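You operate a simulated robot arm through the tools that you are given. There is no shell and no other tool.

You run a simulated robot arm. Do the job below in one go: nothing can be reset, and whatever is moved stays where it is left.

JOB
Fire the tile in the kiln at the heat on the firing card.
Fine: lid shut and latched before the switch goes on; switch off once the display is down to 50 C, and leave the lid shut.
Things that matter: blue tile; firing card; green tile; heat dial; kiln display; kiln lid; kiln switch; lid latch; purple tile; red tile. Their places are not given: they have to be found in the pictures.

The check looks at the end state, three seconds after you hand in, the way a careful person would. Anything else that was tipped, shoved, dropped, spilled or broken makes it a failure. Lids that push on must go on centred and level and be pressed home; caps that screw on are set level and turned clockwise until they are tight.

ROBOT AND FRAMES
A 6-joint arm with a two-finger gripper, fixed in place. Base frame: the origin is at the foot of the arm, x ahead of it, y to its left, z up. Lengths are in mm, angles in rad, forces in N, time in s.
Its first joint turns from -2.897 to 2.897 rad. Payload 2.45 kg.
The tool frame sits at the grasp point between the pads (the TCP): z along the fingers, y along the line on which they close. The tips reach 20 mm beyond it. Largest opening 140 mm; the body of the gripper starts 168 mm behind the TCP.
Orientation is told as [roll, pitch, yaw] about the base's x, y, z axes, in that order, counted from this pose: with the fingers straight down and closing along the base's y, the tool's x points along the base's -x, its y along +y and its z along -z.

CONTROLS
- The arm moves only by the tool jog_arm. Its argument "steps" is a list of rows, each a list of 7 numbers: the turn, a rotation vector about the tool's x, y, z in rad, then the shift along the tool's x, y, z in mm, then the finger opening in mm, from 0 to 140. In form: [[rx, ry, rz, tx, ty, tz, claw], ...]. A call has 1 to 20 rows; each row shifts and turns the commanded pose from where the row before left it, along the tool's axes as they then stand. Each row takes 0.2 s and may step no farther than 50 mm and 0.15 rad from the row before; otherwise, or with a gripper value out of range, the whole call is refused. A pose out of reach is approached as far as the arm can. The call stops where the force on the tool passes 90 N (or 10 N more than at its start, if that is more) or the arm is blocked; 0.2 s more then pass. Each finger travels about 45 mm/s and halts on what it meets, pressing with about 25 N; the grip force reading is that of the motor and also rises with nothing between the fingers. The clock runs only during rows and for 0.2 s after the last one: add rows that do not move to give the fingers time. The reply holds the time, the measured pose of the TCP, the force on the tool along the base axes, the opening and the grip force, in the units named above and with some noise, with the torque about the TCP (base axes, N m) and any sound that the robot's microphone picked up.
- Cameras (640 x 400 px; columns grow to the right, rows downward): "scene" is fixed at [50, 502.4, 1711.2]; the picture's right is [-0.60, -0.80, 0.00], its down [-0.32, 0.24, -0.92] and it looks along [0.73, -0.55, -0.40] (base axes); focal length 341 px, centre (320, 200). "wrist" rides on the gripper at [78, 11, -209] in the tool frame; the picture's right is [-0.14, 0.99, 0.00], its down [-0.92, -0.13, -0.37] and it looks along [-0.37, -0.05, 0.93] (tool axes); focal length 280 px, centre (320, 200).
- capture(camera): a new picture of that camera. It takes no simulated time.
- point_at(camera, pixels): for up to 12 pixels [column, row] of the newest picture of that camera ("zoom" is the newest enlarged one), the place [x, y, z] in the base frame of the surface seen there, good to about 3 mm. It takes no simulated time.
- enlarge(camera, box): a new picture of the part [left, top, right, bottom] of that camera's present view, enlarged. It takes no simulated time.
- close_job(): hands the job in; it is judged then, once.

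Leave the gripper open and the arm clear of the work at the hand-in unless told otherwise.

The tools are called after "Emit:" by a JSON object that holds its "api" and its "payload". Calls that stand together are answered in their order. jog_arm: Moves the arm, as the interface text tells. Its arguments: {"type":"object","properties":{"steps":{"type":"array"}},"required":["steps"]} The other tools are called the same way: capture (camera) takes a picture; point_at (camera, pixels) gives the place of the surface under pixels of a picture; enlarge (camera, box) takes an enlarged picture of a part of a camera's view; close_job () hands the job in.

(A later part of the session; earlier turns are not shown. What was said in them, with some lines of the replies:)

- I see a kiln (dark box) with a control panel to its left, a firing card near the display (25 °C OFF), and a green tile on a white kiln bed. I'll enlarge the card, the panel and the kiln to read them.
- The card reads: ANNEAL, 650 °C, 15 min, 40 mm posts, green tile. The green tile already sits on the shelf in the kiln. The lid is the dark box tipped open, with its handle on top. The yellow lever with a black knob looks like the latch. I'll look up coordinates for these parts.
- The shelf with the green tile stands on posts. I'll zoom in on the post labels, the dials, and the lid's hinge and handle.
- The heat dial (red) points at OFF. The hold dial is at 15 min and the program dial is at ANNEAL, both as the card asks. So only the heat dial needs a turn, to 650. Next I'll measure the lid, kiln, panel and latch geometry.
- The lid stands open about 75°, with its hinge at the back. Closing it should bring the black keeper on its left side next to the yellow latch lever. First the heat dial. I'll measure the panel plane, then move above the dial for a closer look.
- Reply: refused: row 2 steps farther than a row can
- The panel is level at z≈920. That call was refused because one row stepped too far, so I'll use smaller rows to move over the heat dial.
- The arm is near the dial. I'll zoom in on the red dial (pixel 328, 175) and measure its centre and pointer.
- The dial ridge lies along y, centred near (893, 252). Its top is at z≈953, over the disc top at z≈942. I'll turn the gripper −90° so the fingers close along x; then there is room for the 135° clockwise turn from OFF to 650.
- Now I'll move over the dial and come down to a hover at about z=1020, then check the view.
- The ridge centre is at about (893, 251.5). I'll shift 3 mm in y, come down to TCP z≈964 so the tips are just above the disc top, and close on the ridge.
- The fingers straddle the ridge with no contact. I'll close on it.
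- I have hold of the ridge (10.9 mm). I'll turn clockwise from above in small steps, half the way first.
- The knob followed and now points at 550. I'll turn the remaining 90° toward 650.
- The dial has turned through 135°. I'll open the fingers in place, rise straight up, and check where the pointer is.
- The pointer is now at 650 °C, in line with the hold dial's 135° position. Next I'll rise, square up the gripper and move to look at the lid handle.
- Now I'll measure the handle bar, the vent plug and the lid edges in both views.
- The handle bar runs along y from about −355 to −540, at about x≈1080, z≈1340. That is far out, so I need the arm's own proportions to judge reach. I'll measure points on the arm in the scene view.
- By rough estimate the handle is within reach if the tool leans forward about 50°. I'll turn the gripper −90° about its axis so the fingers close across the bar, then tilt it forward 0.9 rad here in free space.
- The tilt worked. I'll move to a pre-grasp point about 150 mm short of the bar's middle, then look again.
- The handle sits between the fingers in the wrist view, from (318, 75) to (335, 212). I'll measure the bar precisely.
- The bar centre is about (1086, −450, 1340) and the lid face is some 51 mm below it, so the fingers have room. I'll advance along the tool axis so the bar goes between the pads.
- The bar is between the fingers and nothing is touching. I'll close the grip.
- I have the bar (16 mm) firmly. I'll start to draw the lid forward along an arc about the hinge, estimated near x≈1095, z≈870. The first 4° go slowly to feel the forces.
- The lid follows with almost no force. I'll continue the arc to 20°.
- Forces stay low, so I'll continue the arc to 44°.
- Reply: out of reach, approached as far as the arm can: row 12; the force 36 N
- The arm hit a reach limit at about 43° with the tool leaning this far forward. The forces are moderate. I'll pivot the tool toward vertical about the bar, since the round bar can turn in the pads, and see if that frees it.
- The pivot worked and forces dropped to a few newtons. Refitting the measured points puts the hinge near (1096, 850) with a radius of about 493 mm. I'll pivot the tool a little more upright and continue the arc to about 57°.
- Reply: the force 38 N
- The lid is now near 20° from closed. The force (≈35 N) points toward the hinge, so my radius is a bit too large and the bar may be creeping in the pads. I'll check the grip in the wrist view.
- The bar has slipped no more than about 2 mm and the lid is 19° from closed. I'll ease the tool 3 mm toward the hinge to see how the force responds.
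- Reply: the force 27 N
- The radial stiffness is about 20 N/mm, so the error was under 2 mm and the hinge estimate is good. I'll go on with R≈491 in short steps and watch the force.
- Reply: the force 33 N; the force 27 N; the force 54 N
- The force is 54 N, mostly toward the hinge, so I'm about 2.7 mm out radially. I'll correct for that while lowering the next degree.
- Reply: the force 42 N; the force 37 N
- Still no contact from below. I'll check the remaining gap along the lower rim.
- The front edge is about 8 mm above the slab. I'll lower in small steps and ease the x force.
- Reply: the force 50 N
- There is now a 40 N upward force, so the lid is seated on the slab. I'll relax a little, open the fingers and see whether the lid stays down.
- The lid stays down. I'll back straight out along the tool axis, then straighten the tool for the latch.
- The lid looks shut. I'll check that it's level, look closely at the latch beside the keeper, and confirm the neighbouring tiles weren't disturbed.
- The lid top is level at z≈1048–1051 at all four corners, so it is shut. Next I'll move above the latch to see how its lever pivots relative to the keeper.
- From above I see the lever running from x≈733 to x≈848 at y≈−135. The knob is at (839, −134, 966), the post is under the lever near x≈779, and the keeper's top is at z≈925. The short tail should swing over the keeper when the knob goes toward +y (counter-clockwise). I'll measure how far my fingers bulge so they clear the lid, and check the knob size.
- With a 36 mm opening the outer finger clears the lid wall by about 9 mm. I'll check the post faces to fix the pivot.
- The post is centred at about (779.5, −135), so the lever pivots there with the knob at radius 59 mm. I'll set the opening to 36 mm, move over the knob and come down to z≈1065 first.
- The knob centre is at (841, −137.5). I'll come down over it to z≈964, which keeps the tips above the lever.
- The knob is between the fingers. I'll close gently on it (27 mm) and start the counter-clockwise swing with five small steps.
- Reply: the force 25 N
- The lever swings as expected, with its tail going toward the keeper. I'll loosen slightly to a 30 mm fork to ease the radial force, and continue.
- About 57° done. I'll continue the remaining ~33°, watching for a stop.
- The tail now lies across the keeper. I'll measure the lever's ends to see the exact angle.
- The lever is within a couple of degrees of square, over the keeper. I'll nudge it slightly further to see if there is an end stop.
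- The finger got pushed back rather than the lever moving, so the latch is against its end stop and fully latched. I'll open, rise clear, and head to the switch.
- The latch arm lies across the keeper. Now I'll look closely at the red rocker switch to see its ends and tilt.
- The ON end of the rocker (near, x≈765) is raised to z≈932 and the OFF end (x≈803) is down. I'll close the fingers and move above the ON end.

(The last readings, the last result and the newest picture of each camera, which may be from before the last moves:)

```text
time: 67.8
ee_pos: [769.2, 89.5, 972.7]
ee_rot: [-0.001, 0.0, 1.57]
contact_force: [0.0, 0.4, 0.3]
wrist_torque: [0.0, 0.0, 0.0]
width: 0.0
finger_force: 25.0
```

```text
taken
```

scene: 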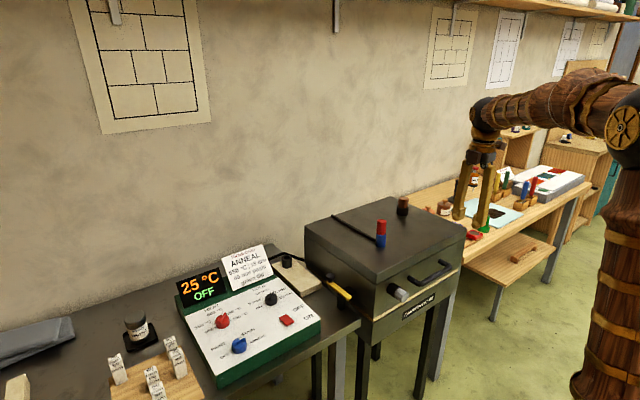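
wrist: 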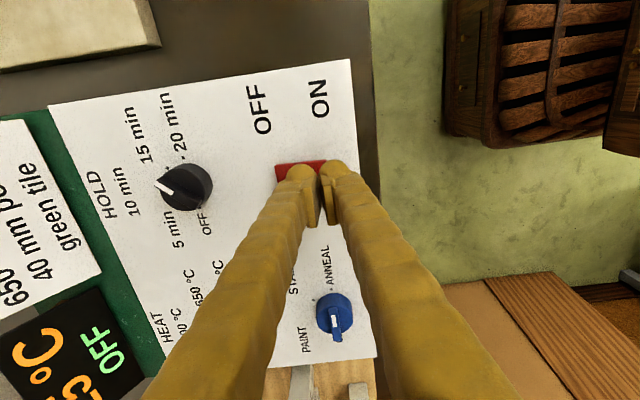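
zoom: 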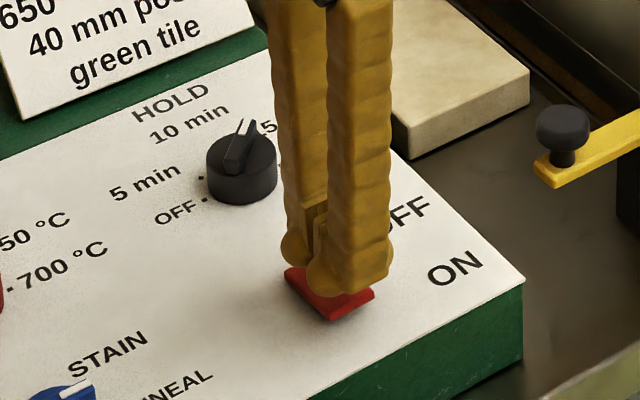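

My fingertips would straddle the rocker's pivot, so I'll shift 13 mm nearer (x≈756) to make only the leading finger land on the ON end. Then I'll press down in small steps.

Emit:
{"api": "jog_arm", "payload": {"steps": [[0, 0, 0, 0, 13, 0, 0], [0, 0, 0, 0, 0, 12, 0], [0, 0, 0, 0, 0, 5, 0], [0, 0, 0, 0, 0, 3, 0], [0, 0, 0, 0, 0, 0, 0]]}}

Emit:
{"api": "enlarge", "payload": {"camera": "scene", "box": [240, 270, 330, 340]}}

```text
time: 69.0
ee_pos: [756.6, 88.5, 954.0]
ee_rot: [0.0, 0.001, 1.569]
contact_force: [-0.7, -0.1, -0.8]
wrist_torque: [-0.01, 0.03, 0.02]
width: 0.1
finger_force: 25.0
```

```text
5.71 times, centred on (285, 305) of scene
```

zoom: 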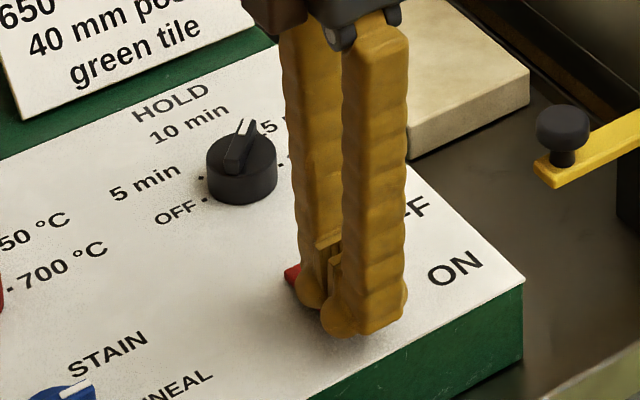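

All is ready: dial at 650, lid shut, latch across. I'll press the ON end now, 2–3 mm per step.

Emit:
{"api": "jog_arm", "payload": {"steps": [[0, 0, 0, 0, 0, 2.5, 0], [0, 0, 0, 0, 0, 2.5, 0], [0, 0, 0, 0, 0, 2, 0], [0, 0, 0, 0, 0, 2, 0], [0, 0, 0, 0, 0, 0, 0]]}}

Emit:
{"api": "enlarge", "payload": {"camera": "scene", "box": [170, 230, 330, 340]}}

```text
time: 70.2
ee_pos: [756.4, 86.7, 947.8]
ee_rot: [-0.002, 0.0, 1.569]
contact_force: [-11.6, 10.5, 31.9]
wrist_torque: [0.21, -0.11, 0.11]
width: 0.0
finger_force: 25.1
```

```text
3.64 times, centred on (250, 285) of scene
```

zoom: 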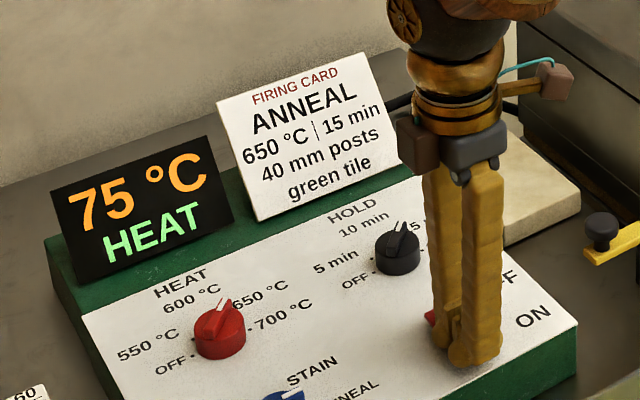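

The display shows 75 °C HEAT, so the kiln is on. I'll lift straight up and move beyond the OFF end (x≈815), hovering while it fires.

Emit:
{"api": "jog_arm", "payload": {"steps": [[0, 0, 0, 0, 0, -10, 0], [0, 0, 0, 0, 0, -20, 0], [0, 0, 0, 0, 0, -30, 0], [0, 0, 0, 0, -30, 0, 0], [0, 0, 0, 0, -29, 0, 0], [0, 0, 0, 0, 0, 0, 0]]}}

Emit:
{"api": "enlarge", "payload": {"camera": "scene", "box": [170, 230, 330, 340]}}

Emit:
{"api": "enlarge", "payload": {"camera": "scene", "box": [300, 230, 400, 320]}}

```text
time: 71.6
ee_pos: [816.4, 87.8, 1005.8]
ee_rot: [0.0, 0.0, 1.57]
contact_force: [0.3, 0.6, -0.3]
wrist_torque: [-0.04, -0.03, 0.0]
width: 0.0
finger_force: 24.9
```

```text
3.64 times, centred on (250, 285) of scene
```

zoom: 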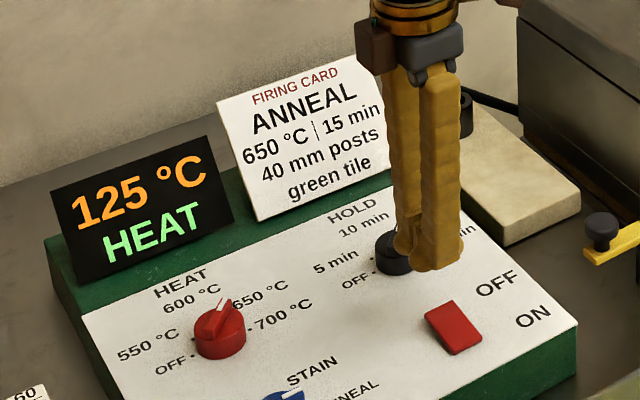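

```text
4.44 times, centred on (350, 275) of scene
```

zoom: 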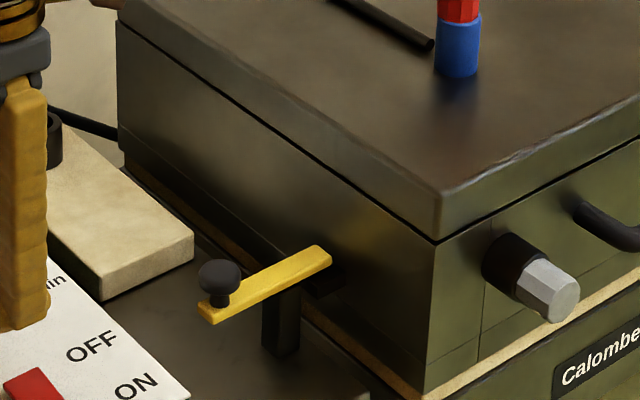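

It reads 125 °C and is heating about 35 °C/s; the rocker is now tipped to ON. I'll wait with the arm still and watch the display.

Emit:
{"api": "jog_arm", "payload": {"steps": [[0, 0, 0, 0, 0, 0, 0], [0, 0, 0, 0, 0, 0, 0], [0, 0, 0, 0, 0, 0, 0], [0, 0, 0, 0, 0, 0, 0], [0, 0, 0, 0, 0, 0, 0], [0, 0, 0, 0, 0, 0, 0], [0, 0, 0, 0, 0, 0, 0], [0, 0, 0, 0, 0, 0, 0], [0, 0, 0, 0, 0, 0, 0], [0, 0, 0, 0, 0, 0, 0], [0, 0, 0, 0, 0, 0, 0], [0, 0, 0, 0, 0, 0, 0], [0, 0, 0, 0, 0, 0, 0], [0, 0, 0, 0, 0, 0, 0], [0, 0, 0, 0, 0, 0, 0], [0, 0, 0, 0, 0, 0, 0], [0, 0, 0, 0, 0, 0, 0], [0, 0, 0, 0, 0, 0, 0], [0, 0, 0, 0, 0, 0, 0], [0, 0, 0, 0, 0, 0, 0]]}}

Emit:
{"api": "enlarge", "payload": {"camera": "scene", "box": [170, 230, 330, 340]}}

Emit:
{"api": "point_at", "payload": {"camera": "zoom", "pixels": [[430, 316], [445, 310], [455, 325], [465, 345], [440, 325], [475, 340]]}}

```text
time: 75.8
ee_pos: [816.4, 88.2, 1005.0]
ee_rot: [0.001, 0.001, 1.568]
contact_force: [-1.0, 0.1, 0.7]
wrist_torque: [-0.05, 0.01, -0.01]
width: 0.0
finger_force: 24.7
```

```text
3.64 times, centred on (250, 285) of scene
```

zoom: 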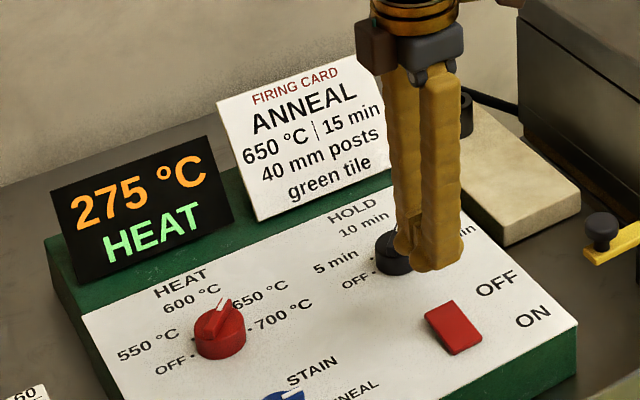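

```text
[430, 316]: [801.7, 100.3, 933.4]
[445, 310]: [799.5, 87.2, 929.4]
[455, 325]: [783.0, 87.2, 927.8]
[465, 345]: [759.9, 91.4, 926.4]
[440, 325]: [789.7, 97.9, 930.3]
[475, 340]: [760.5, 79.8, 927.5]
```

It reads 275 °C and is still heating. I'll keep waiting.

Emit:
{"api": "jog_arm", "payload": {"steps": [[0, 0, 0, 0, 0, 0, 0], [0, 0, 0, 0, 0, 0, 0], [0, 0, 0, 0, 0, 0, 0], [0, 0, 0, 0, 0, 0, 0], [0, 0, 0, 0, 0, 0, 0], [0, 0, 0, 0, 0, 0, 0], [0, 0, 0, 0, 0, 0, 0], [0, 0, 0, 0, 0, 0, 0], [0, 0, 0, 0, 0, 0, 0], [0, 0, 0, 0, 0, 0, 0], [0, 0, 0, 0, 0, 0, 0], [0, 0, 0, 0, 0, 0, 0], [0, 0, 0, 0, 0, 0, 0], [0, 0, 0, 0, 0, 0, 0], [0, 0, 0, 0, 0, 0, 0], [0, 0, 0, 0, 0, 0, 0], [0, 0, 0, 0, 0, 0, 0], [0, 0, 0, 0, 0, 0, 0], [0, 0, 0, 0, 0, 0, 0], [0, 0, 0, 0, 0, 0, 0]]}}

Emit:
{"api": "enlarge", "payload": {"camera": "scene", "box": [170, 230, 330, 340]}}

```text
time: 80.0
ee_pos: [816.6, 88.5, 1005.2]
ee_rot: [-0.001, 0.0, 1.569]
contact_force: [-0.2, 0.0, -0.1]
wrist_torque: [0.02, -0.01, -0.01]
width: 0.0
finger_force: 25.3
```

```text
3.64 times, centred on (250, 285) of scene
```

zoom: 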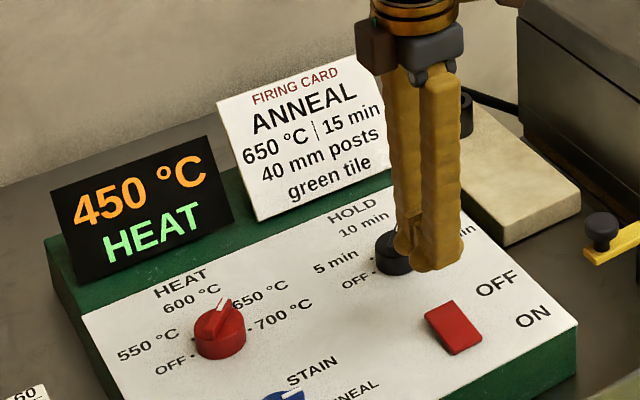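

It reads 450 °C and is still heating. I'll wait again.

Emit:
{"api": "jog_arm", "payload": {"steps": [[0, 0, 0, 0, 0, 0, 0], [0, 0, 0, 0, 0, 0, 0], [0, 0, 0, 0, 0, 0, 0], [0, 0, 0, 0, 0, 0, 0], [0, 0, 0, 0, 0, 0, 0], [0, 0, 0, 0, 0, 0, 0], [0, 0, 0, 0, 0, 0, 0], [0, 0, 0, 0, 0, 0, 0], [0, 0, 0, 0, 0, 0, 0], [0, 0, 0, 0, 0, 0, 0], [0, 0, 0, 0, 0, 0, 0], [0, 0, 0, 0, 0, 0, 0], [0, 0, 0, 0, 0, 0, 0], [0, 0, 0, 0, 0, 0, 0], [0, 0, 0, 0, 0, 0, 0], [0, 0, 0, 0, 0, 0, 0], [0, 0, 0, 0, 0, 0, 0], [0, 0, 0, 0, 0, 0, 0], [0, 0, 0, 0, 0, 0, 0], [0, 0, 0, 0, 0, 0, 0]]}}

Emit:
{"api": "enlarge", "payload": {"camera": "scene", "box": [170, 230, 330, 340]}}

```text
time: 84.2
ee_pos: [816.0, 88.0, 1004.0]
ee_rot: [-0.001, -0.002, 1.569]
contact_force: [-0.2, 0.2, 0.2]
wrist_torque: [-0.02, -0.08, 0.06]
width: 0.1
finger_force: 24.6
```

```text
3.64 times, centred on (250, 285) of scene
```

zoom: 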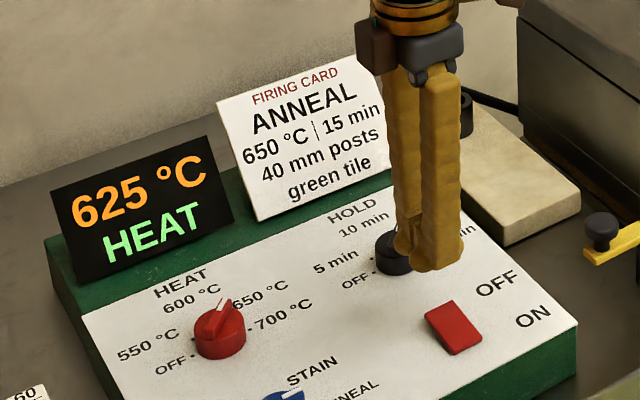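

It reads 625 °C, close to the set heat. I'll keep waiting through the hold.

Emit:
{"api": "jog_arm", "payload": {"steps": [[0, 0, 0, 0, 0, 0, 0], [0, 0, 0, 0, 0, 0, 0], [0, 0, 0, 0, 0, 0, 0], [0, 0, 0, 0, 0, 0, 0], [0, 0, 0, 0, 0, 0, 0], [0, 0, 0, 0, 0, 0, 0], [0, 0, 0, 0, 0, 0, 0], [0, 0, 0, 0, 0, 0, 0], [0, 0, 0, 0, 0, 0, 0], [0, 0, 0, 0, 0, 0, 0], [0, 0, 0, 0, 0, 0, 0], [0, 0, 0, 0, 0, 0, 0], [0, 0, 0, 0, 0, 0, 0], [0, 0, 0, 0, 0, 0, 0], [0, 0, 0, 0, 0, 0, 0], [0, 0, 0, 0, 0, 0, 0], [0, 0, 0, 0, 0, 0, 0], [0, 0, 0, 0, 0, 0, 0], [0, 0, 0, 0, 0, 0, 0], [0, 0, 0, 0, 0, 0, 0]]}}

Emit:
{"api": "enlarge", "payload": {"camera": "scene", "box": [170, 230, 330, 340]}}

```text
time: 88.4
ee_pos: [817.1, 87.6, 1004.5]
ee_rot: [0.0, 0.0, 1.568]
contact_force: [-0.7, 0.2, 1.0]
wrist_torque: [0.01, -0.02, 0.01]
width: 0.0
finger_force: 25.3
```

```text
3.64 times, centred on (250, 285) of scene
```

zoom: 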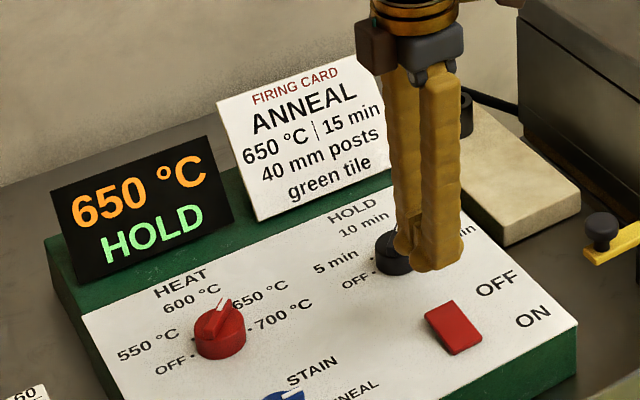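

It's at 650 °C HOLD, exactly as the card asks. I'll continue waiting.

Emit:
{"api": "jog_arm", "payload": {"steps": [[0, 0, 0, 0, 0, 0, 0], [0, 0, 0, 0, 0, 0, 0], [0, 0, 0, 0, 0, 0, 0], [0, 0, 0, 0, 0, 0, 0], [0, 0, 0, 0, 0, 0, 0], [0, 0, 0, 0, 0, 0, 0], [0, 0, 0, 0, 0, 0, 0], [0, 0, 0, 0, 0, 0, 0], [0, 0, 0, 0, 0, 0, 0], [0, 0, 0, 0, 0, 0, 0], [0, 0, 0, 0, 0, 0, 0], [0, 0, 0, 0, 0, 0, 0], [0, 0, 0, 0, 0, 0, 0], [0, 0, 0, 0, 0, 0, 0], [0, 0, 0, 0, 0, 0, 0], [0, 0, 0, 0, 0, 0, 0], [0, 0, 0, 0, 0, 0, 0], [0, 0, 0, 0, 0, 0, 0], [0, 0, 0, 0, 0, 0, 0], [0, 0, 0, 0, 0, 0, 0]]}}

Emit:
{"api": "enlarge", "payload": {"camera": "scene", "box": [170, 230, 330, 340]}}

```text
time: 92.6
ee_pos: [815.9, 87.0, 1005.1]
ee_rot: [0.0, -0.001, 1.569]
contact_force: [0.1, -0.3, 0.0]
wrist_torque: [-0.01, 0.0, -0.01]
width: 0.0
finger_force: 25.1
```

```text
3.64 times, centred on (250, 285) of scene
```

zoom: 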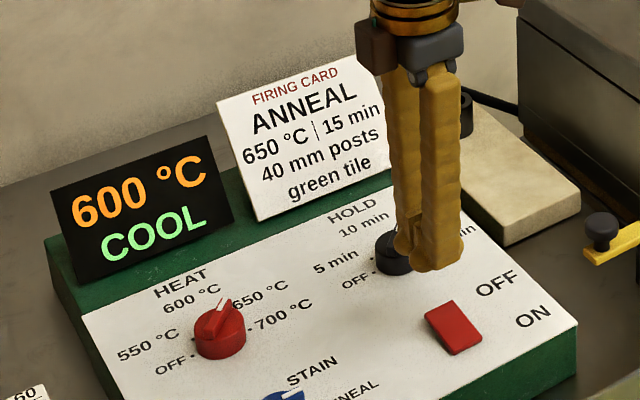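

The hold is over and it's at 600 °C COOL. I'll wait for it to fall to 50 °C.

Emit:
{"api": "jog_arm", "payload": {"steps": [[0, 0, 0, 0, 0, 0, 0], [0, 0, 0, 0, 0, 0, 0], [0, 0, 0, 0, 0, 0, 0], [0, 0, 0, 0, 0, 0, 0], [0, 0, 0, 0, 0, 0, 0], [0, 0, 0, 0, 0, 0, 0], [0, 0, 0, 0, 0, 0, 0], [0, 0, 0, 0, 0, 0, 0], [0, 0, 0, 0, 0, 0, 0], [0, 0, 0, 0, 0, 0, 0], [0, 0, 0, 0, 0, 0, 0], [0, 0, 0, 0, 0, 0, 0], [0, 0, 0, 0, 0, 0, 0], [0, 0, 0, 0, 0, 0, 0], [0, 0, 0, 0, 0, 0, 0], [0, 0, 0, 0, 0, 0, 0], [0, 0, 0, 0, 0, 0, 0], [0, 0, 0, 0, 0, 0, 0], [0, 0, 0, 0, 0, 0, 0], [0, 0, 0, 0, 0, 0, 0]]}}

Emit:
{"api": "enlarge", "payload": {"camera": "scene", "box": [170, 230, 330, 340]}}

```text
time: 96.8
ee_pos: [816.2, 88.2, 1003.5]
ee_rot: [-0.001, -0.001, 1.568]
contact_force: [0.5, 0.5, 0.0]
wrist_torque: [0.0, 0.03, -0.03]
width: 0.0
finger_force: 25.3
```

```text
3.64 times, centred on (250, 285) of scene
```

zoom: 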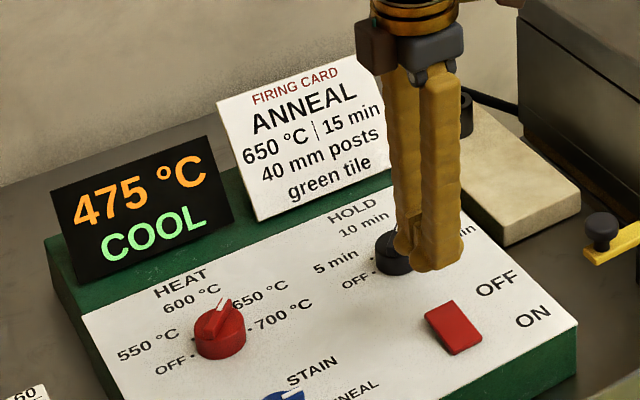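

It reads 475 °C and is cooling about 30 °C/s. I'll wait more.

Emit:
{"api": "jog_arm", "payload": {"steps": [[0, 0, 0, 0, 0, 0, 0], [0, 0, 0, 0, 0, 0, 0], [0, 0, 0, 0, 0, 0, 0], [0, 0, 0, 0, 0, 0, 0], [0, 0, 0, 0, 0, 0, 0], [0, 0, 0, 0, 0, 0, 0], [0, 0, 0, 0, 0, 0, 0], [0, 0, 0, 0, 0, 0, 0], [0, 0, 0, 0, 0, 0, 0], [0, 0, 0, 0, 0, 0, 0], [0, 0, 0, 0, 0, 0, 0], [0, 0, 0, 0, 0, 0, 0], [0, 0, 0, 0, 0, 0, 0], [0, 0, 0, 0, 0, 0, 0], [0, 0, 0, 0, 0, 0, 0], [0, 0, 0, 0, 0, 0, 0], [0, 0, 0, 0, 0, 0, 0], [0, 0, 0, 0, 0, 0, 0], [0, 0, 0, 0, 0, 0, 0], [0, 0, 0, 0, 0, 0, 0]]}}

Emit:
{"api": "enlarge", "payload": {"camera": "scene", "box": [170, 230, 330, 340]}}

```text
time: 101.0
ee_pos: [817.1, 87.1, 1004.2]
ee_rot: [0.0, 0.001, 1.569]
contact_force: [-0.2, -0.1, 0.3]
wrist_torque: [0.0, -0.03, 0.04]
width: 0.0
finger_force: 25.4
```

```text
3.64 times, centred on (250, 285) of scene
```

zoom: 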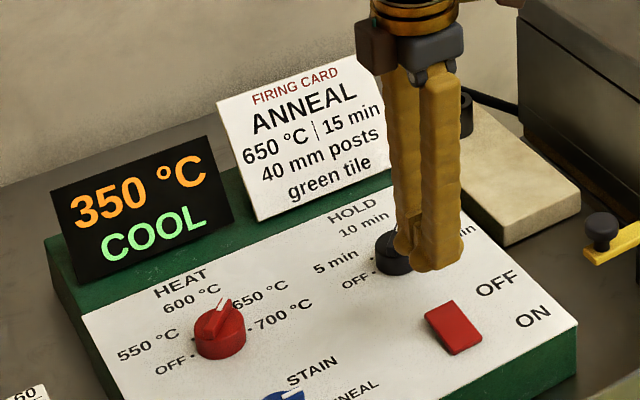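

It reads 350 °C COOL. I'll wait again.

Emit:
{"api": "jog_arm", "payload": {"steps": [[0, 0, 0, 0, 0, 0, 0], [0, 0, 0, 0, 0, 0, 0], [0, 0, 0, 0, 0, 0, 0], [0, 0, 0, 0, 0, 0, 0], [0, 0, 0, 0, 0, 0, 0], [0, 0, 0, 0, 0, 0, 0], [0, 0, 0, 0, 0, 0, 0], [0, 0, 0, 0, 0, 0, 0], [0, 0, 0, 0, 0, 0, 0], [0, 0, 0, 0, 0, 0, 0], [0, 0, 0, 0, 0, 0, 0], [0, 0, 0, 0, 0, 0, 0], [0, 0, 0, 0, 0, 0, 0], [0, 0, 0, 0, 0, 0, 0], [0, 0, 0, 0, 0, 0, 0], [0, 0, 0, 0, 0, 0, 0], [0, 0, 0, 0, 0, 0, 0], [0, 0, 0, 0, 0, 0, 0], [0, 0, 0, 0, 0, 0, 0], [0, 0, 0, 0, 0, 0, 0]]}}

Emit:
{"api": "enlarge", "payload": {"camera": "scene", "box": [170, 230, 330, 340]}}

```text
time: 105.2
ee_pos: [815.5, 86.7, 1004.8]
ee_rot: [-0.001, -0.001, 1.57]
contact_force: [-0.1, -0.3, 0.1]
wrist_torque: [0.02, 0.0, 0.02]
width: 0.0
finger_force: 25.1
```

```text
3.64 times, centred on (250, 285) of scene
```

zoom: 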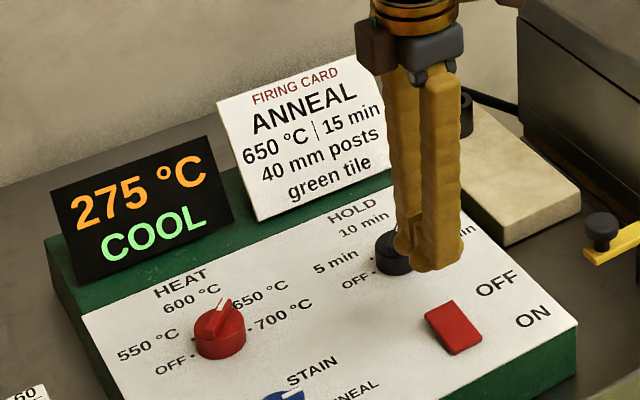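

It reads 275 °C and the cooling is slowing. I'll keep waiting.

Emit:
{"api": "jog_arm", "payload": {"steps": [[0, 0, 0, 0, 0, 0, 0], [0, 0, 0, 0, 0, 0, 0], [0, 0, 0, 0, 0, 0, 0], [0, 0, 0, 0, 0, 0, 0], [0, 0, 0, 0, 0, 0, 0], [0, 0, 0, 0, 0, 0, 0], [0, 0, 0, 0, 0, 0, 0], [0, 0, 0, 0, 0, 0, 0], [0, 0, 0, 0, 0, 0, 0], [0, 0, 0, 0, 0, 0, 0], [0, 0, 0, 0, 0, 0, 0], [0, 0, 0, 0, 0, 0, 0], [0, 0, 0, 0, 0, 0, 0], [0, 0, 0, 0, 0, 0, 0], [0, 0, 0, 0, 0, 0, 0], [0, 0, 0, 0, 0, 0, 0], [0, 0, 0, 0, 0, 0, 0], [0, 0, 0, 0, 0, 0, 0], [0, 0, 0, 0, 0, 0, 0], [0, 0, 0, 0, 0, 0, 0]]}}

Emit:
{"api": "enlarge", "payload": {"camera": "scene", "box": [170, 230, 330, 340]}}

```text
time: 109.4
ee_pos: [816.8, 86.7, 1004.2]
ee_rot: [0.0, -0.001, 1.57]
contact_force: [0.3, -0.1, 0.7]
wrist_torque: [0.0, -0.01, -0.03]
width: 0.0
finger_force: 25.2
```

```text
3.64 times, centred on (250, 285) of scene
```

zoom: 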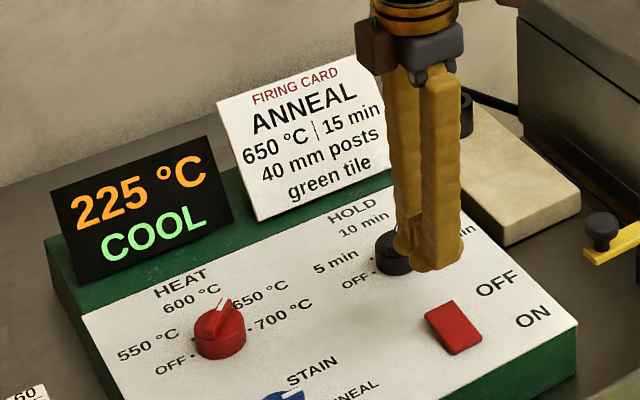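

It reads 225 °C and is falling exponentially toward room heat. I'll continue waiting in several calls.

Emit:
{"api": "jog_arm", "payload": {"steps": [[0, 0, 0, 0, 0, 0, 0], [0, 0, 0, 0, 0, 0, 0], [0, 0, 0, 0, 0, 0, 0], [0, 0, 0, 0, 0, 0, 0], [0, 0, 0, 0, 0, 0, 0], [0, 0, 0, 0, 0, 0, 0], [0, 0, 0, 0, 0, 0, 0], [0, 0, 0, 0, 0, 0, 0], [0, 0, 0, 0, 0, 0, 0], [0, 0, 0, 0, 0, 0, 0], [0, 0, 0, 0, 0, 0, 0], [0, 0, 0, 0, 0, 0, 0], [0, 0, 0, 0, 0, 0, 0], [0, 0, 0, 0, 0, 0, 0], [0, 0, 0, 0, 0, 0, 0], [0, 0, 0, 0, 0, 0, 0], [0, 0, 0, 0, 0, 0, 0], [0, 0, 0, 0, 0, 0, 0], [0, 0, 0, 0, 0, 0, 0], [0, 0, 0, 0, 0, 0, 0]]}}

Emit:
{"api": "enlarge", "payload": {"camera": "scene", "box": [170, 230, 330, 340]}}

```text
time: 113.6
ee_pos: [815.7, 87.6, 1004.7]
ee_rot: [-0.001, 0.0, 1.569]
contact_force: [0.3, -0.4, -0.6]
wrist_torque: [-0.01, 0.0, 0.0]
width: 0.3
finger_force: 24.8
```

```text
3.64 times, centred on (250, 285) of scene
```

zoom: 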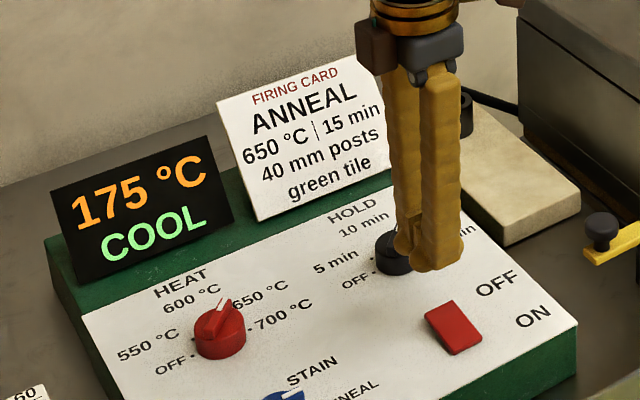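

It reads 175 °C. I'll keep waiting.

Emit:
{"api": "jog_arm", "payload": {"steps": [[0, 0, 0, 0, 0, 0, 0], [0, 0, 0, 0, 0, 0, 0], [0, 0, 0, 0, 0, 0, 0], [0, 0, 0, 0, 0, 0, 0], [0, 0, 0, 0, 0, 0, 0], [0, 0, 0, 0, 0, 0, 0], [0, 0, 0, 0, 0, 0, 0], [0, 0, 0, 0, 0, 0, 0], [0, 0, 0, 0, 0, 0, 0], [0, 0, 0, 0, 0, 0, 0], [0, 0, 0, 0, 0, 0, 0], [0, 0, 0, 0, 0, 0, 0], [0, 0, 0, 0, 0, 0, 0], [0, 0, 0, 0, 0, 0, 0], [0, 0, 0, 0, 0, 0, 0], [0, 0, 0, 0, 0, 0, 0], [0, 0, 0, 0, 0, 0, 0], [0, 0, 0, 0, 0, 0, 0], [0, 0, 0, 0, 0, 0, 0], [0, 0, 0, 0, 0, 0, 0]]}}

Emit:
{"api": "enlarge", "payload": {"camera": "scene", "box": [170, 230, 330, 340]}}

```text
time: 117.8
ee_pos: [815.6, 87.6, 1004.7]
ee_rot: [0.0, 0.0, 1.568]
contact_force: [0.4, 0.0, 0.2]
wrist_torque: [-0.01, 0.01, 0.0]
width: 0.0
finger_force: 25.1
```

```text
3.64 times, centred on (250, 285) of scene
```

zoom: 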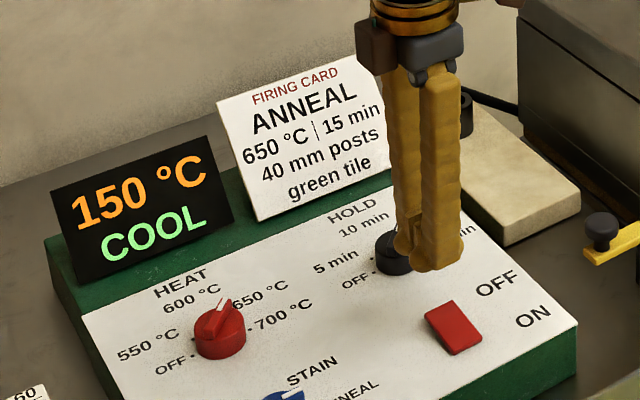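

It reads 150 °C. I'll keep waiting.

Emit:
{"api": "jog_arm", "payload": {"steps": [[0, 0, 0, 0, 0, 0, 0], [0, 0, 0, 0, 0, 0, 0], [0, 0, 0, 0, 0, 0, 0], [0, 0, 0, 0, 0, 0, 0], [0, 0, 0, 0, 0, 0, 0], [0, 0, 0, 0, 0, 0, 0], [0, 0, 0, 0, 0, 0, 0], [0, 0, 0, 0, 0, 0, 0], [0, 0, 0, 0, 0, 0, 0], [0, 0, 0, 0, 0, 0, 0], [0, 0, 0, 0, 0, 0, 0], [0, 0, 0, 0, 0, 0, 0], [0, 0, 0, 0, 0, 0, 0], [0, 0, 0, 0, 0, 0, 0], [0, 0, 0, 0, 0, 0, 0], [0, 0, 0, 0, 0, 0, 0], [0, 0, 0, 0, 0, 0, 0], [0, 0, 0, 0, 0, 0, 0], [0, 0, 0, 0, 0, 0, 0], [0, 0, 0, 0, 0, 0, 0]]}}

Emit:
{"api": "enlarge", "payload": {"camera": "scene", "box": [170, 230, 330, 340]}}

```text
time: 122.0
ee_pos: [816.5, 86.7, 1005.0]
ee_rot: [0.0, -0.001, 1.568]
contact_force: [-0.4, 0.3, 0.0]
wrist_torque: [0.01, 0.03, 0.0]
width: 0.3
finger_force: 24.8
```

```text
3.64 times, centred on (250, 285) of scene
```

zoom: 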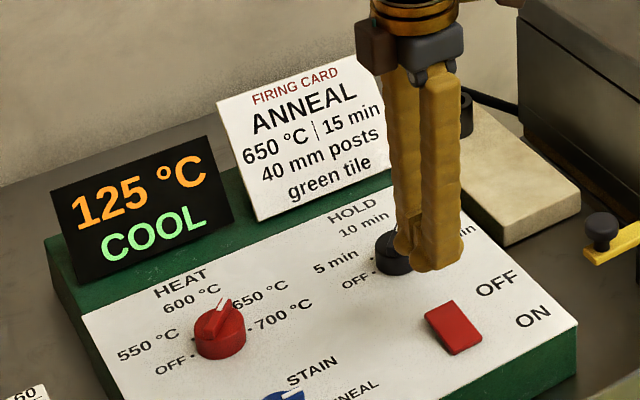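

It reads 125 °C. I'll keep waiting.

Emit:
{"api": "jog_arm", "payload": {"steps": [[0, 0, 0, 0, 0, 0, 0], [0, 0, 0, 0, 0, 0, 0], [0, 0, 0, 0, 0, 0, 0], [0, 0, 0, 0, 0, 0, 0], [0, 0, 0, 0, 0, 0, 0], [0, 0, 0, 0, 0, 0, 0], [0, 0, 0, 0, 0, 0, 0], [0, 0, 0, 0, 0, 0, 0], [0, 0, 0, 0, 0, 0, 0], [0, 0, 0, 0, 0, 0, 0], [0, 0, 0, 0, 0, 0, 0], [0, 0, 0, 0, 0, 0, 0], [0, 0, 0, 0, 0, 0, 0], [0, 0, 0, 0, 0, 0, 0], [0, 0, 0, 0, 0, 0, 0], [0, 0, 0, 0, 0, 0, 0], [0, 0, 0, 0, 0, 0, 0], [0, 0, 0, 0, 0, 0, 0], [0, 0, 0, 0, 0, 0, 0], [0, 0, 0, 0, 0, 0, 0]]}}

Emit:
{"api": "enlarge", "payload": {"camera": "scene", "box": [170, 230, 330, 340]}}

```text
time: 126.2
ee_pos: [817.0, 87.6, 1003.7]
ee_rot: [0.0, 0.0, 1.569]
contact_force: [-0.2, -0.3, -0.6]
wrist_torque: [0.01, 0.0, 0.03]
width: 0.2
finger_force: 25.5
```

```text
3.64 times, centred on (250, 285) of scene
```

zoom: 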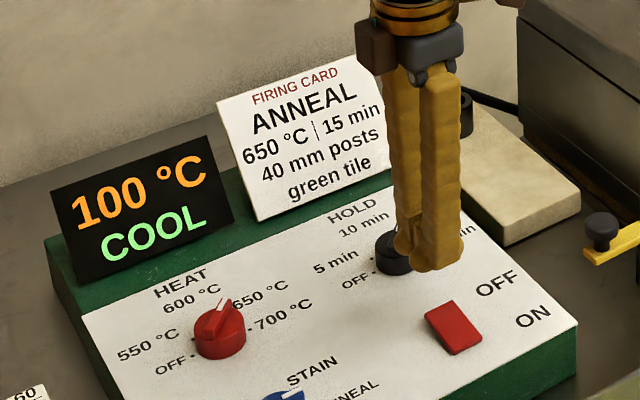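

It reads 100 °C. I'll keep waiting.

Emit:
{"api": "jog_arm", "payload": {"steps": [[0, 0, 0, 0, 0, 0, 0], [0, 0, 0, 0, 0, 0, 0], [0, 0, 0, 0, 0, 0, 0], [0, 0, 0, 0, 0, 0, 0], [0, 0, 0, 0, 0, 0, 0], [0, 0, 0, 0, 0, 0, 0], [0, 0, 0, 0, 0, 0, 0], [0, 0, 0, 0, 0, 0, 0], [0, 0, 0, 0, 0, 0, 0], [0, 0, 0, 0, 0, 0, 0], [0, 0, 0, 0, 0, 0, 0], [0, 0, 0, 0, 0, 0, 0], [0, 0, 0, 0, 0, 0, 0], [0, 0, 0, 0, 0, 0, 0], [0, 0, 0, 0, 0, 0, 0], [0, 0, 0, 0, 0, 0, 0], [0, 0, 0, 0, 0, 0, 0], [0, 0, 0, 0, 0, 0, 0], [0, 0, 0, 0, 0, 0, 0], [0, 0, 0, 0, 0, 0, 0]]}}

Emit:
{"api": "enlarge", "payload": {"camera": "scene", "box": [170, 230, 330, 340]}}

```text
time: 130.4
ee_pos: [816.9, 88.1, 1005.6]
ee_rot: [0.0, 0.0, 1.569]
contact_force: [-0.1, 0.8, -0.1]
wrist_torque: [0.0, 0.01, -0.03]
width: 0.0
finger_force: 24.9
```

```text
3.64 times, centred on (250, 285) of scene
```

zoom: 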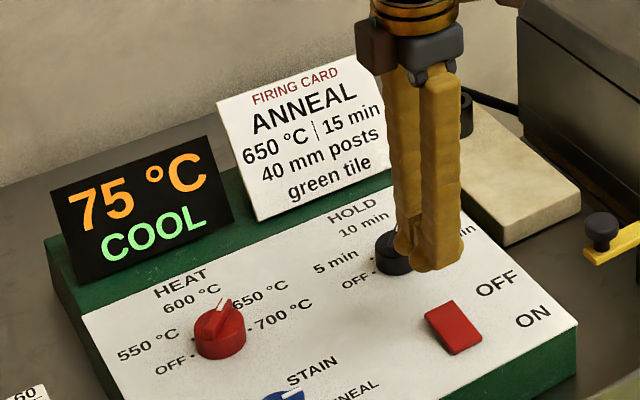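

It reads 75 °C. I'll keep waiting.

Emit:
{"api": "jog_arm", "payload": {"steps": [[0, 0, 0, 0, 0, 0, 0], [0, 0, 0, 0, 0, 0, 0], [0, 0, 0, 0, 0, 0, 0], [0, 0, 0, 0, 0, 0, 0], [0, 0, 0, 0, 0, 0, 0], [0, 0, 0, 0, 0, 0, 0], [0, 0, 0, 0, 0, 0, 0], [0, 0, 0, 0, 0, 0, 0], [0, 0, 0, 0, 0, 0, 0], [0, 0, 0, 0, 0, 0, 0], [0, 0, 0, 0, 0, 0, 0], [0, 0, 0, 0, 0, 0, 0], [0, 0, 0, 0, 0, 0, 0], [0, 0, 0, 0, 0, 0, 0], [0, 0, 0, 0, 0, 0, 0], [0, 0, 0, 0, 0, 0, 0], [0, 0, 0, 0, 0, 0, 0], [0, 0, 0, 0, 0, 0, 0], [0, 0, 0, 0, 0, 0, 0], [0, 0, 0, 0, 0, 0, 0]]}}

Emit:
{"api": "enlarge", "payload": {"camera": "scene", "box": [170, 230, 330, 340]}}

```text
time: 134.6
ee_pos: [816.8, 87.9, 1005.0]
ee_rot: [0.0, 0.0, 1.569]
contact_force: [-0.5, -0.1, 0.1]
wrist_torque: [-0.02, 0.0, -0.03]
width: 0.3
finger_force: 25.1
```

```text
3.64 times, centred on (250, 285) of scene
```

zoom: 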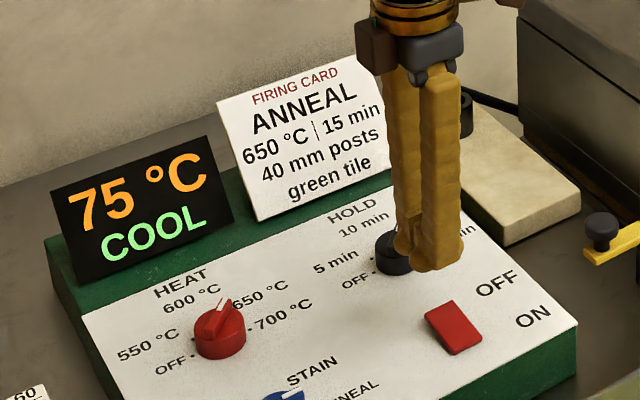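

Still 75 °C (the display steps in 25s). I'll keep waiting.

Emit:
{"api": "jog_arm", "payload": {"steps": [[0, 0, 0, 0, 0, 0, 0], [0, 0, 0, 0, 0, 0, 0], [0, 0, 0, 0, 0, 0, 0], [0, 0, 0, 0, 0, 0, 0], [0, 0, 0, 0, 0, 0, 0], [0, 0, 0, 0, 0, 0, 0], [0, 0, 0, 0, 0, 0, 0], [0, 0, 0, 0, 0, 0, 0], [0, 0, 0, 0, 0, 0, 0], [0, 0, 0, 0, 0, 0, 0], [0, 0, 0, 0, 0, 0, 0], [0, 0, 0, 0, 0, 0, 0], [0, 0, 0, 0, 0, 0, 0], [0, 0, 0, 0, 0, 0, 0], [0, 0, 0, 0, 0, 0, 0], [0, 0, 0, 0, 0, 0, 0], [0, 0, 0, 0, 0, 0, 0], [0, 0, 0, 0, 0, 0, 0], [0, 0, 0, 0, 0, 0, 0], [0, 0, 0, 0, 0, 0, 0]]}}

Emit:
{"api": "enlarge", "payload": {"camera": "scene", "box": [170, 230, 330, 340]}}

```text
time: 138.8
ee_pos: [816.8, 87.5, 1003.9]
ee_rot: [0.001, -0.001, 1.57]
contact_force: [0.3, -0.7, 0.5]
wrist_torque: [-0.01, 0.01, -0.02]
width: 0.1
finger_force: 25.1
```

```text
3.64 times, centred on (250, 285) of scene
```

zoom: 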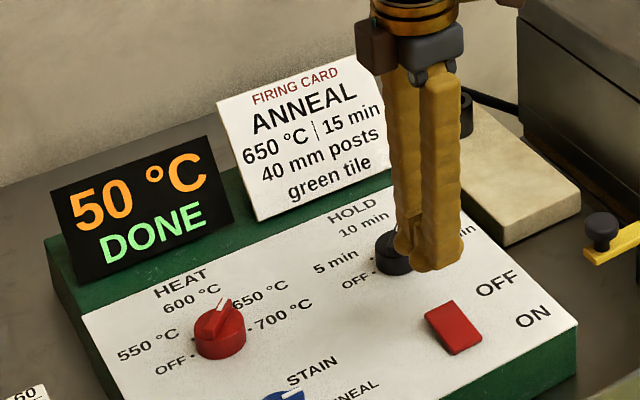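

The display reads 50 °C DONE, so it's time to switch off. I'll shift to x≈812 and press the raised OFF end the same way.

Emit:
{"api": "jog_arm", "payload": {"steps": [[0, 0, 0, 0, 4, 0, 0], [0, 0, 0, 0, 0, 25, 0], [0, 0, 0, 0, 0, 20, 0], [0, 0, 0, 0, 0, 5, 0], [0, 0, 0, 0, 0, 0, 0]]}}

Emit:
{"api": "enlarge", "payload": {"camera": "scene", "box": [240, 270, 330, 340]}}

```text
time: 140.0
ee_pos: [811.8, 87.8, 955.2]
ee_rot: [-0.001, -0.001, 1.569]
contact_force: [0.1, -0.5, 1.6]
wrist_torque: [0.01, 0.01, 0.0]
width: 0.0
finger_force: 25.1
```

```text
5.71 times, centred on (285, 305) of scene
```

zoom: 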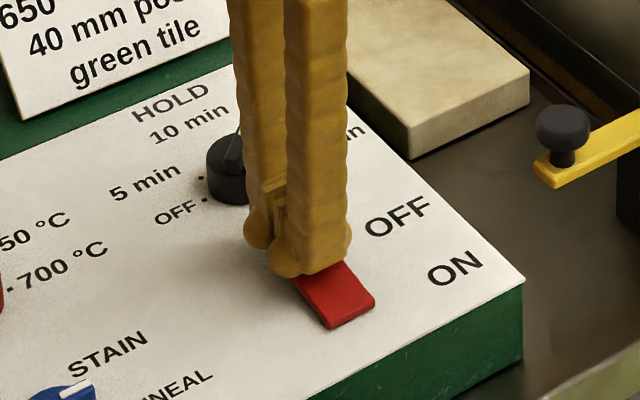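

I'm just above the OFF end and will press down in small steps.

Emit:
{"api": "jog_arm", "payload": {"steps": [[0, 0, 0, 0, 0, 2.5, 0], [0, 0, 0, 0, 0, 2.5, 0], [0, 0, 0, 0, 0, 2, 0], [0, 0, 0, 0, 0, 2, 0], [0, 0, 0, 0, 0, 0, 0]]}}

Emit:
{"api": "enlarge", "payload": {"camera": "scene", "box": [170, 230, 330, 340]}}

```text
time: 141.2
ee_pos: [811.8, 88.4, 947.4]
ee_rot: [-0.003, 0.0, 1.57]
contact_force: [-3.6, -1.3, 19.4]
wrist_torque: [-0.01, 0.32, -0.01]
width: 0.1
finger_force: 24.5
```

```text
3.64 times, centred on (250, 285) of scene
```

zoom: 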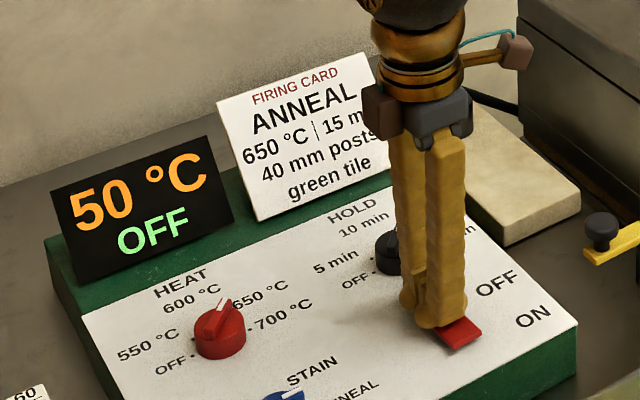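

The display shows OFF. I'll lift straight up, then move back and open the gripper clear of the work.

Emit:
{"api": "jog_arm", "payload": {"steps": [[0, 0, 0, 0, 0, -10, 0], [0, 0, 0, 0, 0, -25, 0], [0, 0, 0, 0, 0, -45, 0], [0, 0, 0, 0, 0, -45, 0], [0, 0, 0, 0, 0, -45, 0], [0, 0, 0, 0, 0, -45, 30], [0, 0, 0, 0, 0, -45, 60], [0, 0, 0, 0, 40, -20, 90], [0, 0, 0, 0, 40, -20, 100], [0, 0, 0, 0, 40, -20, 100], [0, 0, 0, 0, 40, -20, 100], [0, 0, 0, 0, 40, 0, 100], [0, 0, 0, 0, 40, 0, 100], [0, 0, 0, 0, 0, 0, 100], [0, 0, 0, 0, 0, 0, 100]]}}

Emit:
{"api": "capture", "payload": {"camera": "scene"}}

Emit:
{"api": "enlarge", "payload": {"camera": "scene", "box": [170, 200, 480, 360]}}

Emit:
{"api": "enlarge", "payload": {"camera": "scene", "box": [400, 120, 600, 260]}}

Emit:
{"api": "enlarge", "payload": {"camera": "scene", "box": [260, 250, 380, 340]}}

```text
time: 144.4
ee_pos: [572.2, 92.7, 1286.1]
ee_rot: [-0.001, 0.001, 1.569]
contact_force: [0.4, 0.7, 0.5]
wrist_torque: [0.02, 0.0, 0.0]
width: 99.9
finger_force: 0.1
```

```text
taken
```

scene: 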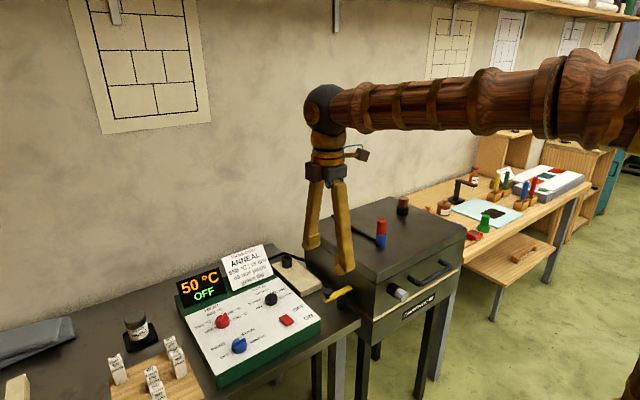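

```text
2.06 times, centred on (325, 280) of scene
```

zoom: 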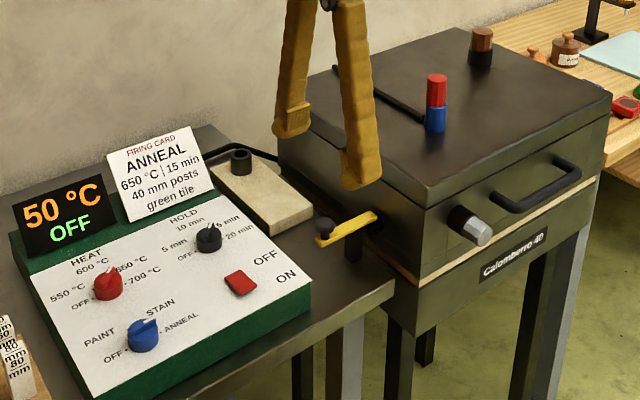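

```text
2.86 times, centred on (500, 190) of scene
```

zoom: 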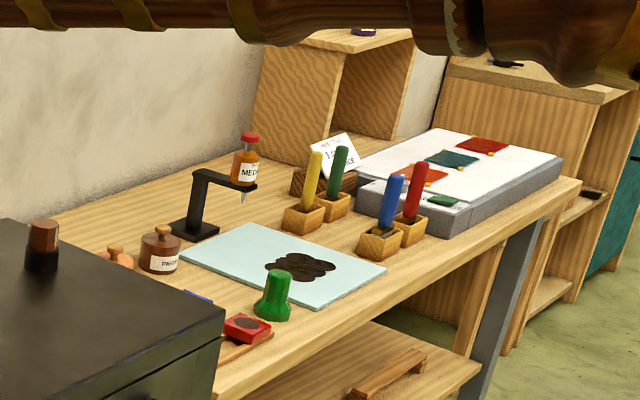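

```text
4.44 times, centred on (320, 295) of scene
```

zoom: 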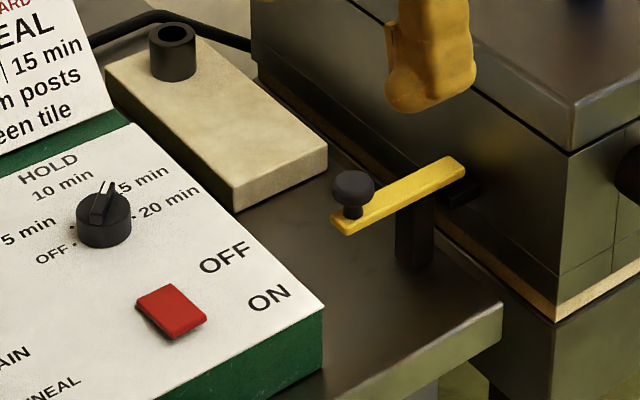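

The end state checks out in the pictures:
- **Display:** it reads 50 °C OFF.
- **Switch:** the rocker is back at OFF.
- **Heat dial:** it is at 650.
- **Lid and latch:** the lid is level and shut, and the latch lies across the keeper.
- **Surroundings:** everything I can see around the kiln is undisturbed.
- **Arm:** it is clear of the work with the gripper open.

I'll hand the job in.

Emit:
{"api": "close_job", "payload": {}}

```text
The job is handed in.
```

The green tile has been fired in the kiln at 650 °C, as the firing card asks, and I've handed the job in. I haven't seen the result of the check.

- **Before switching on:** I turned the heat dial from OFF to 650. Hold was already at 15 min and the program dial at ANNEAL. I shut the lid until it sat level, then swung the latch to its end stop.
- **Firing:** the display went up to 650 °C, showed HOLD, then cooled down to 50 °C and showed DONE.
- **Afterwards:** I switched off at 50 °C and the display now reads 50 °C OFF. The lid is still shut and latched.

I couldn't read the labels on the posts under the shelf, so I didn't confirm they are the 40 mm ones on the card. I left them as they were.

In the final pictures nothing else looked moved. The arm is clear of the work with the gripper open.
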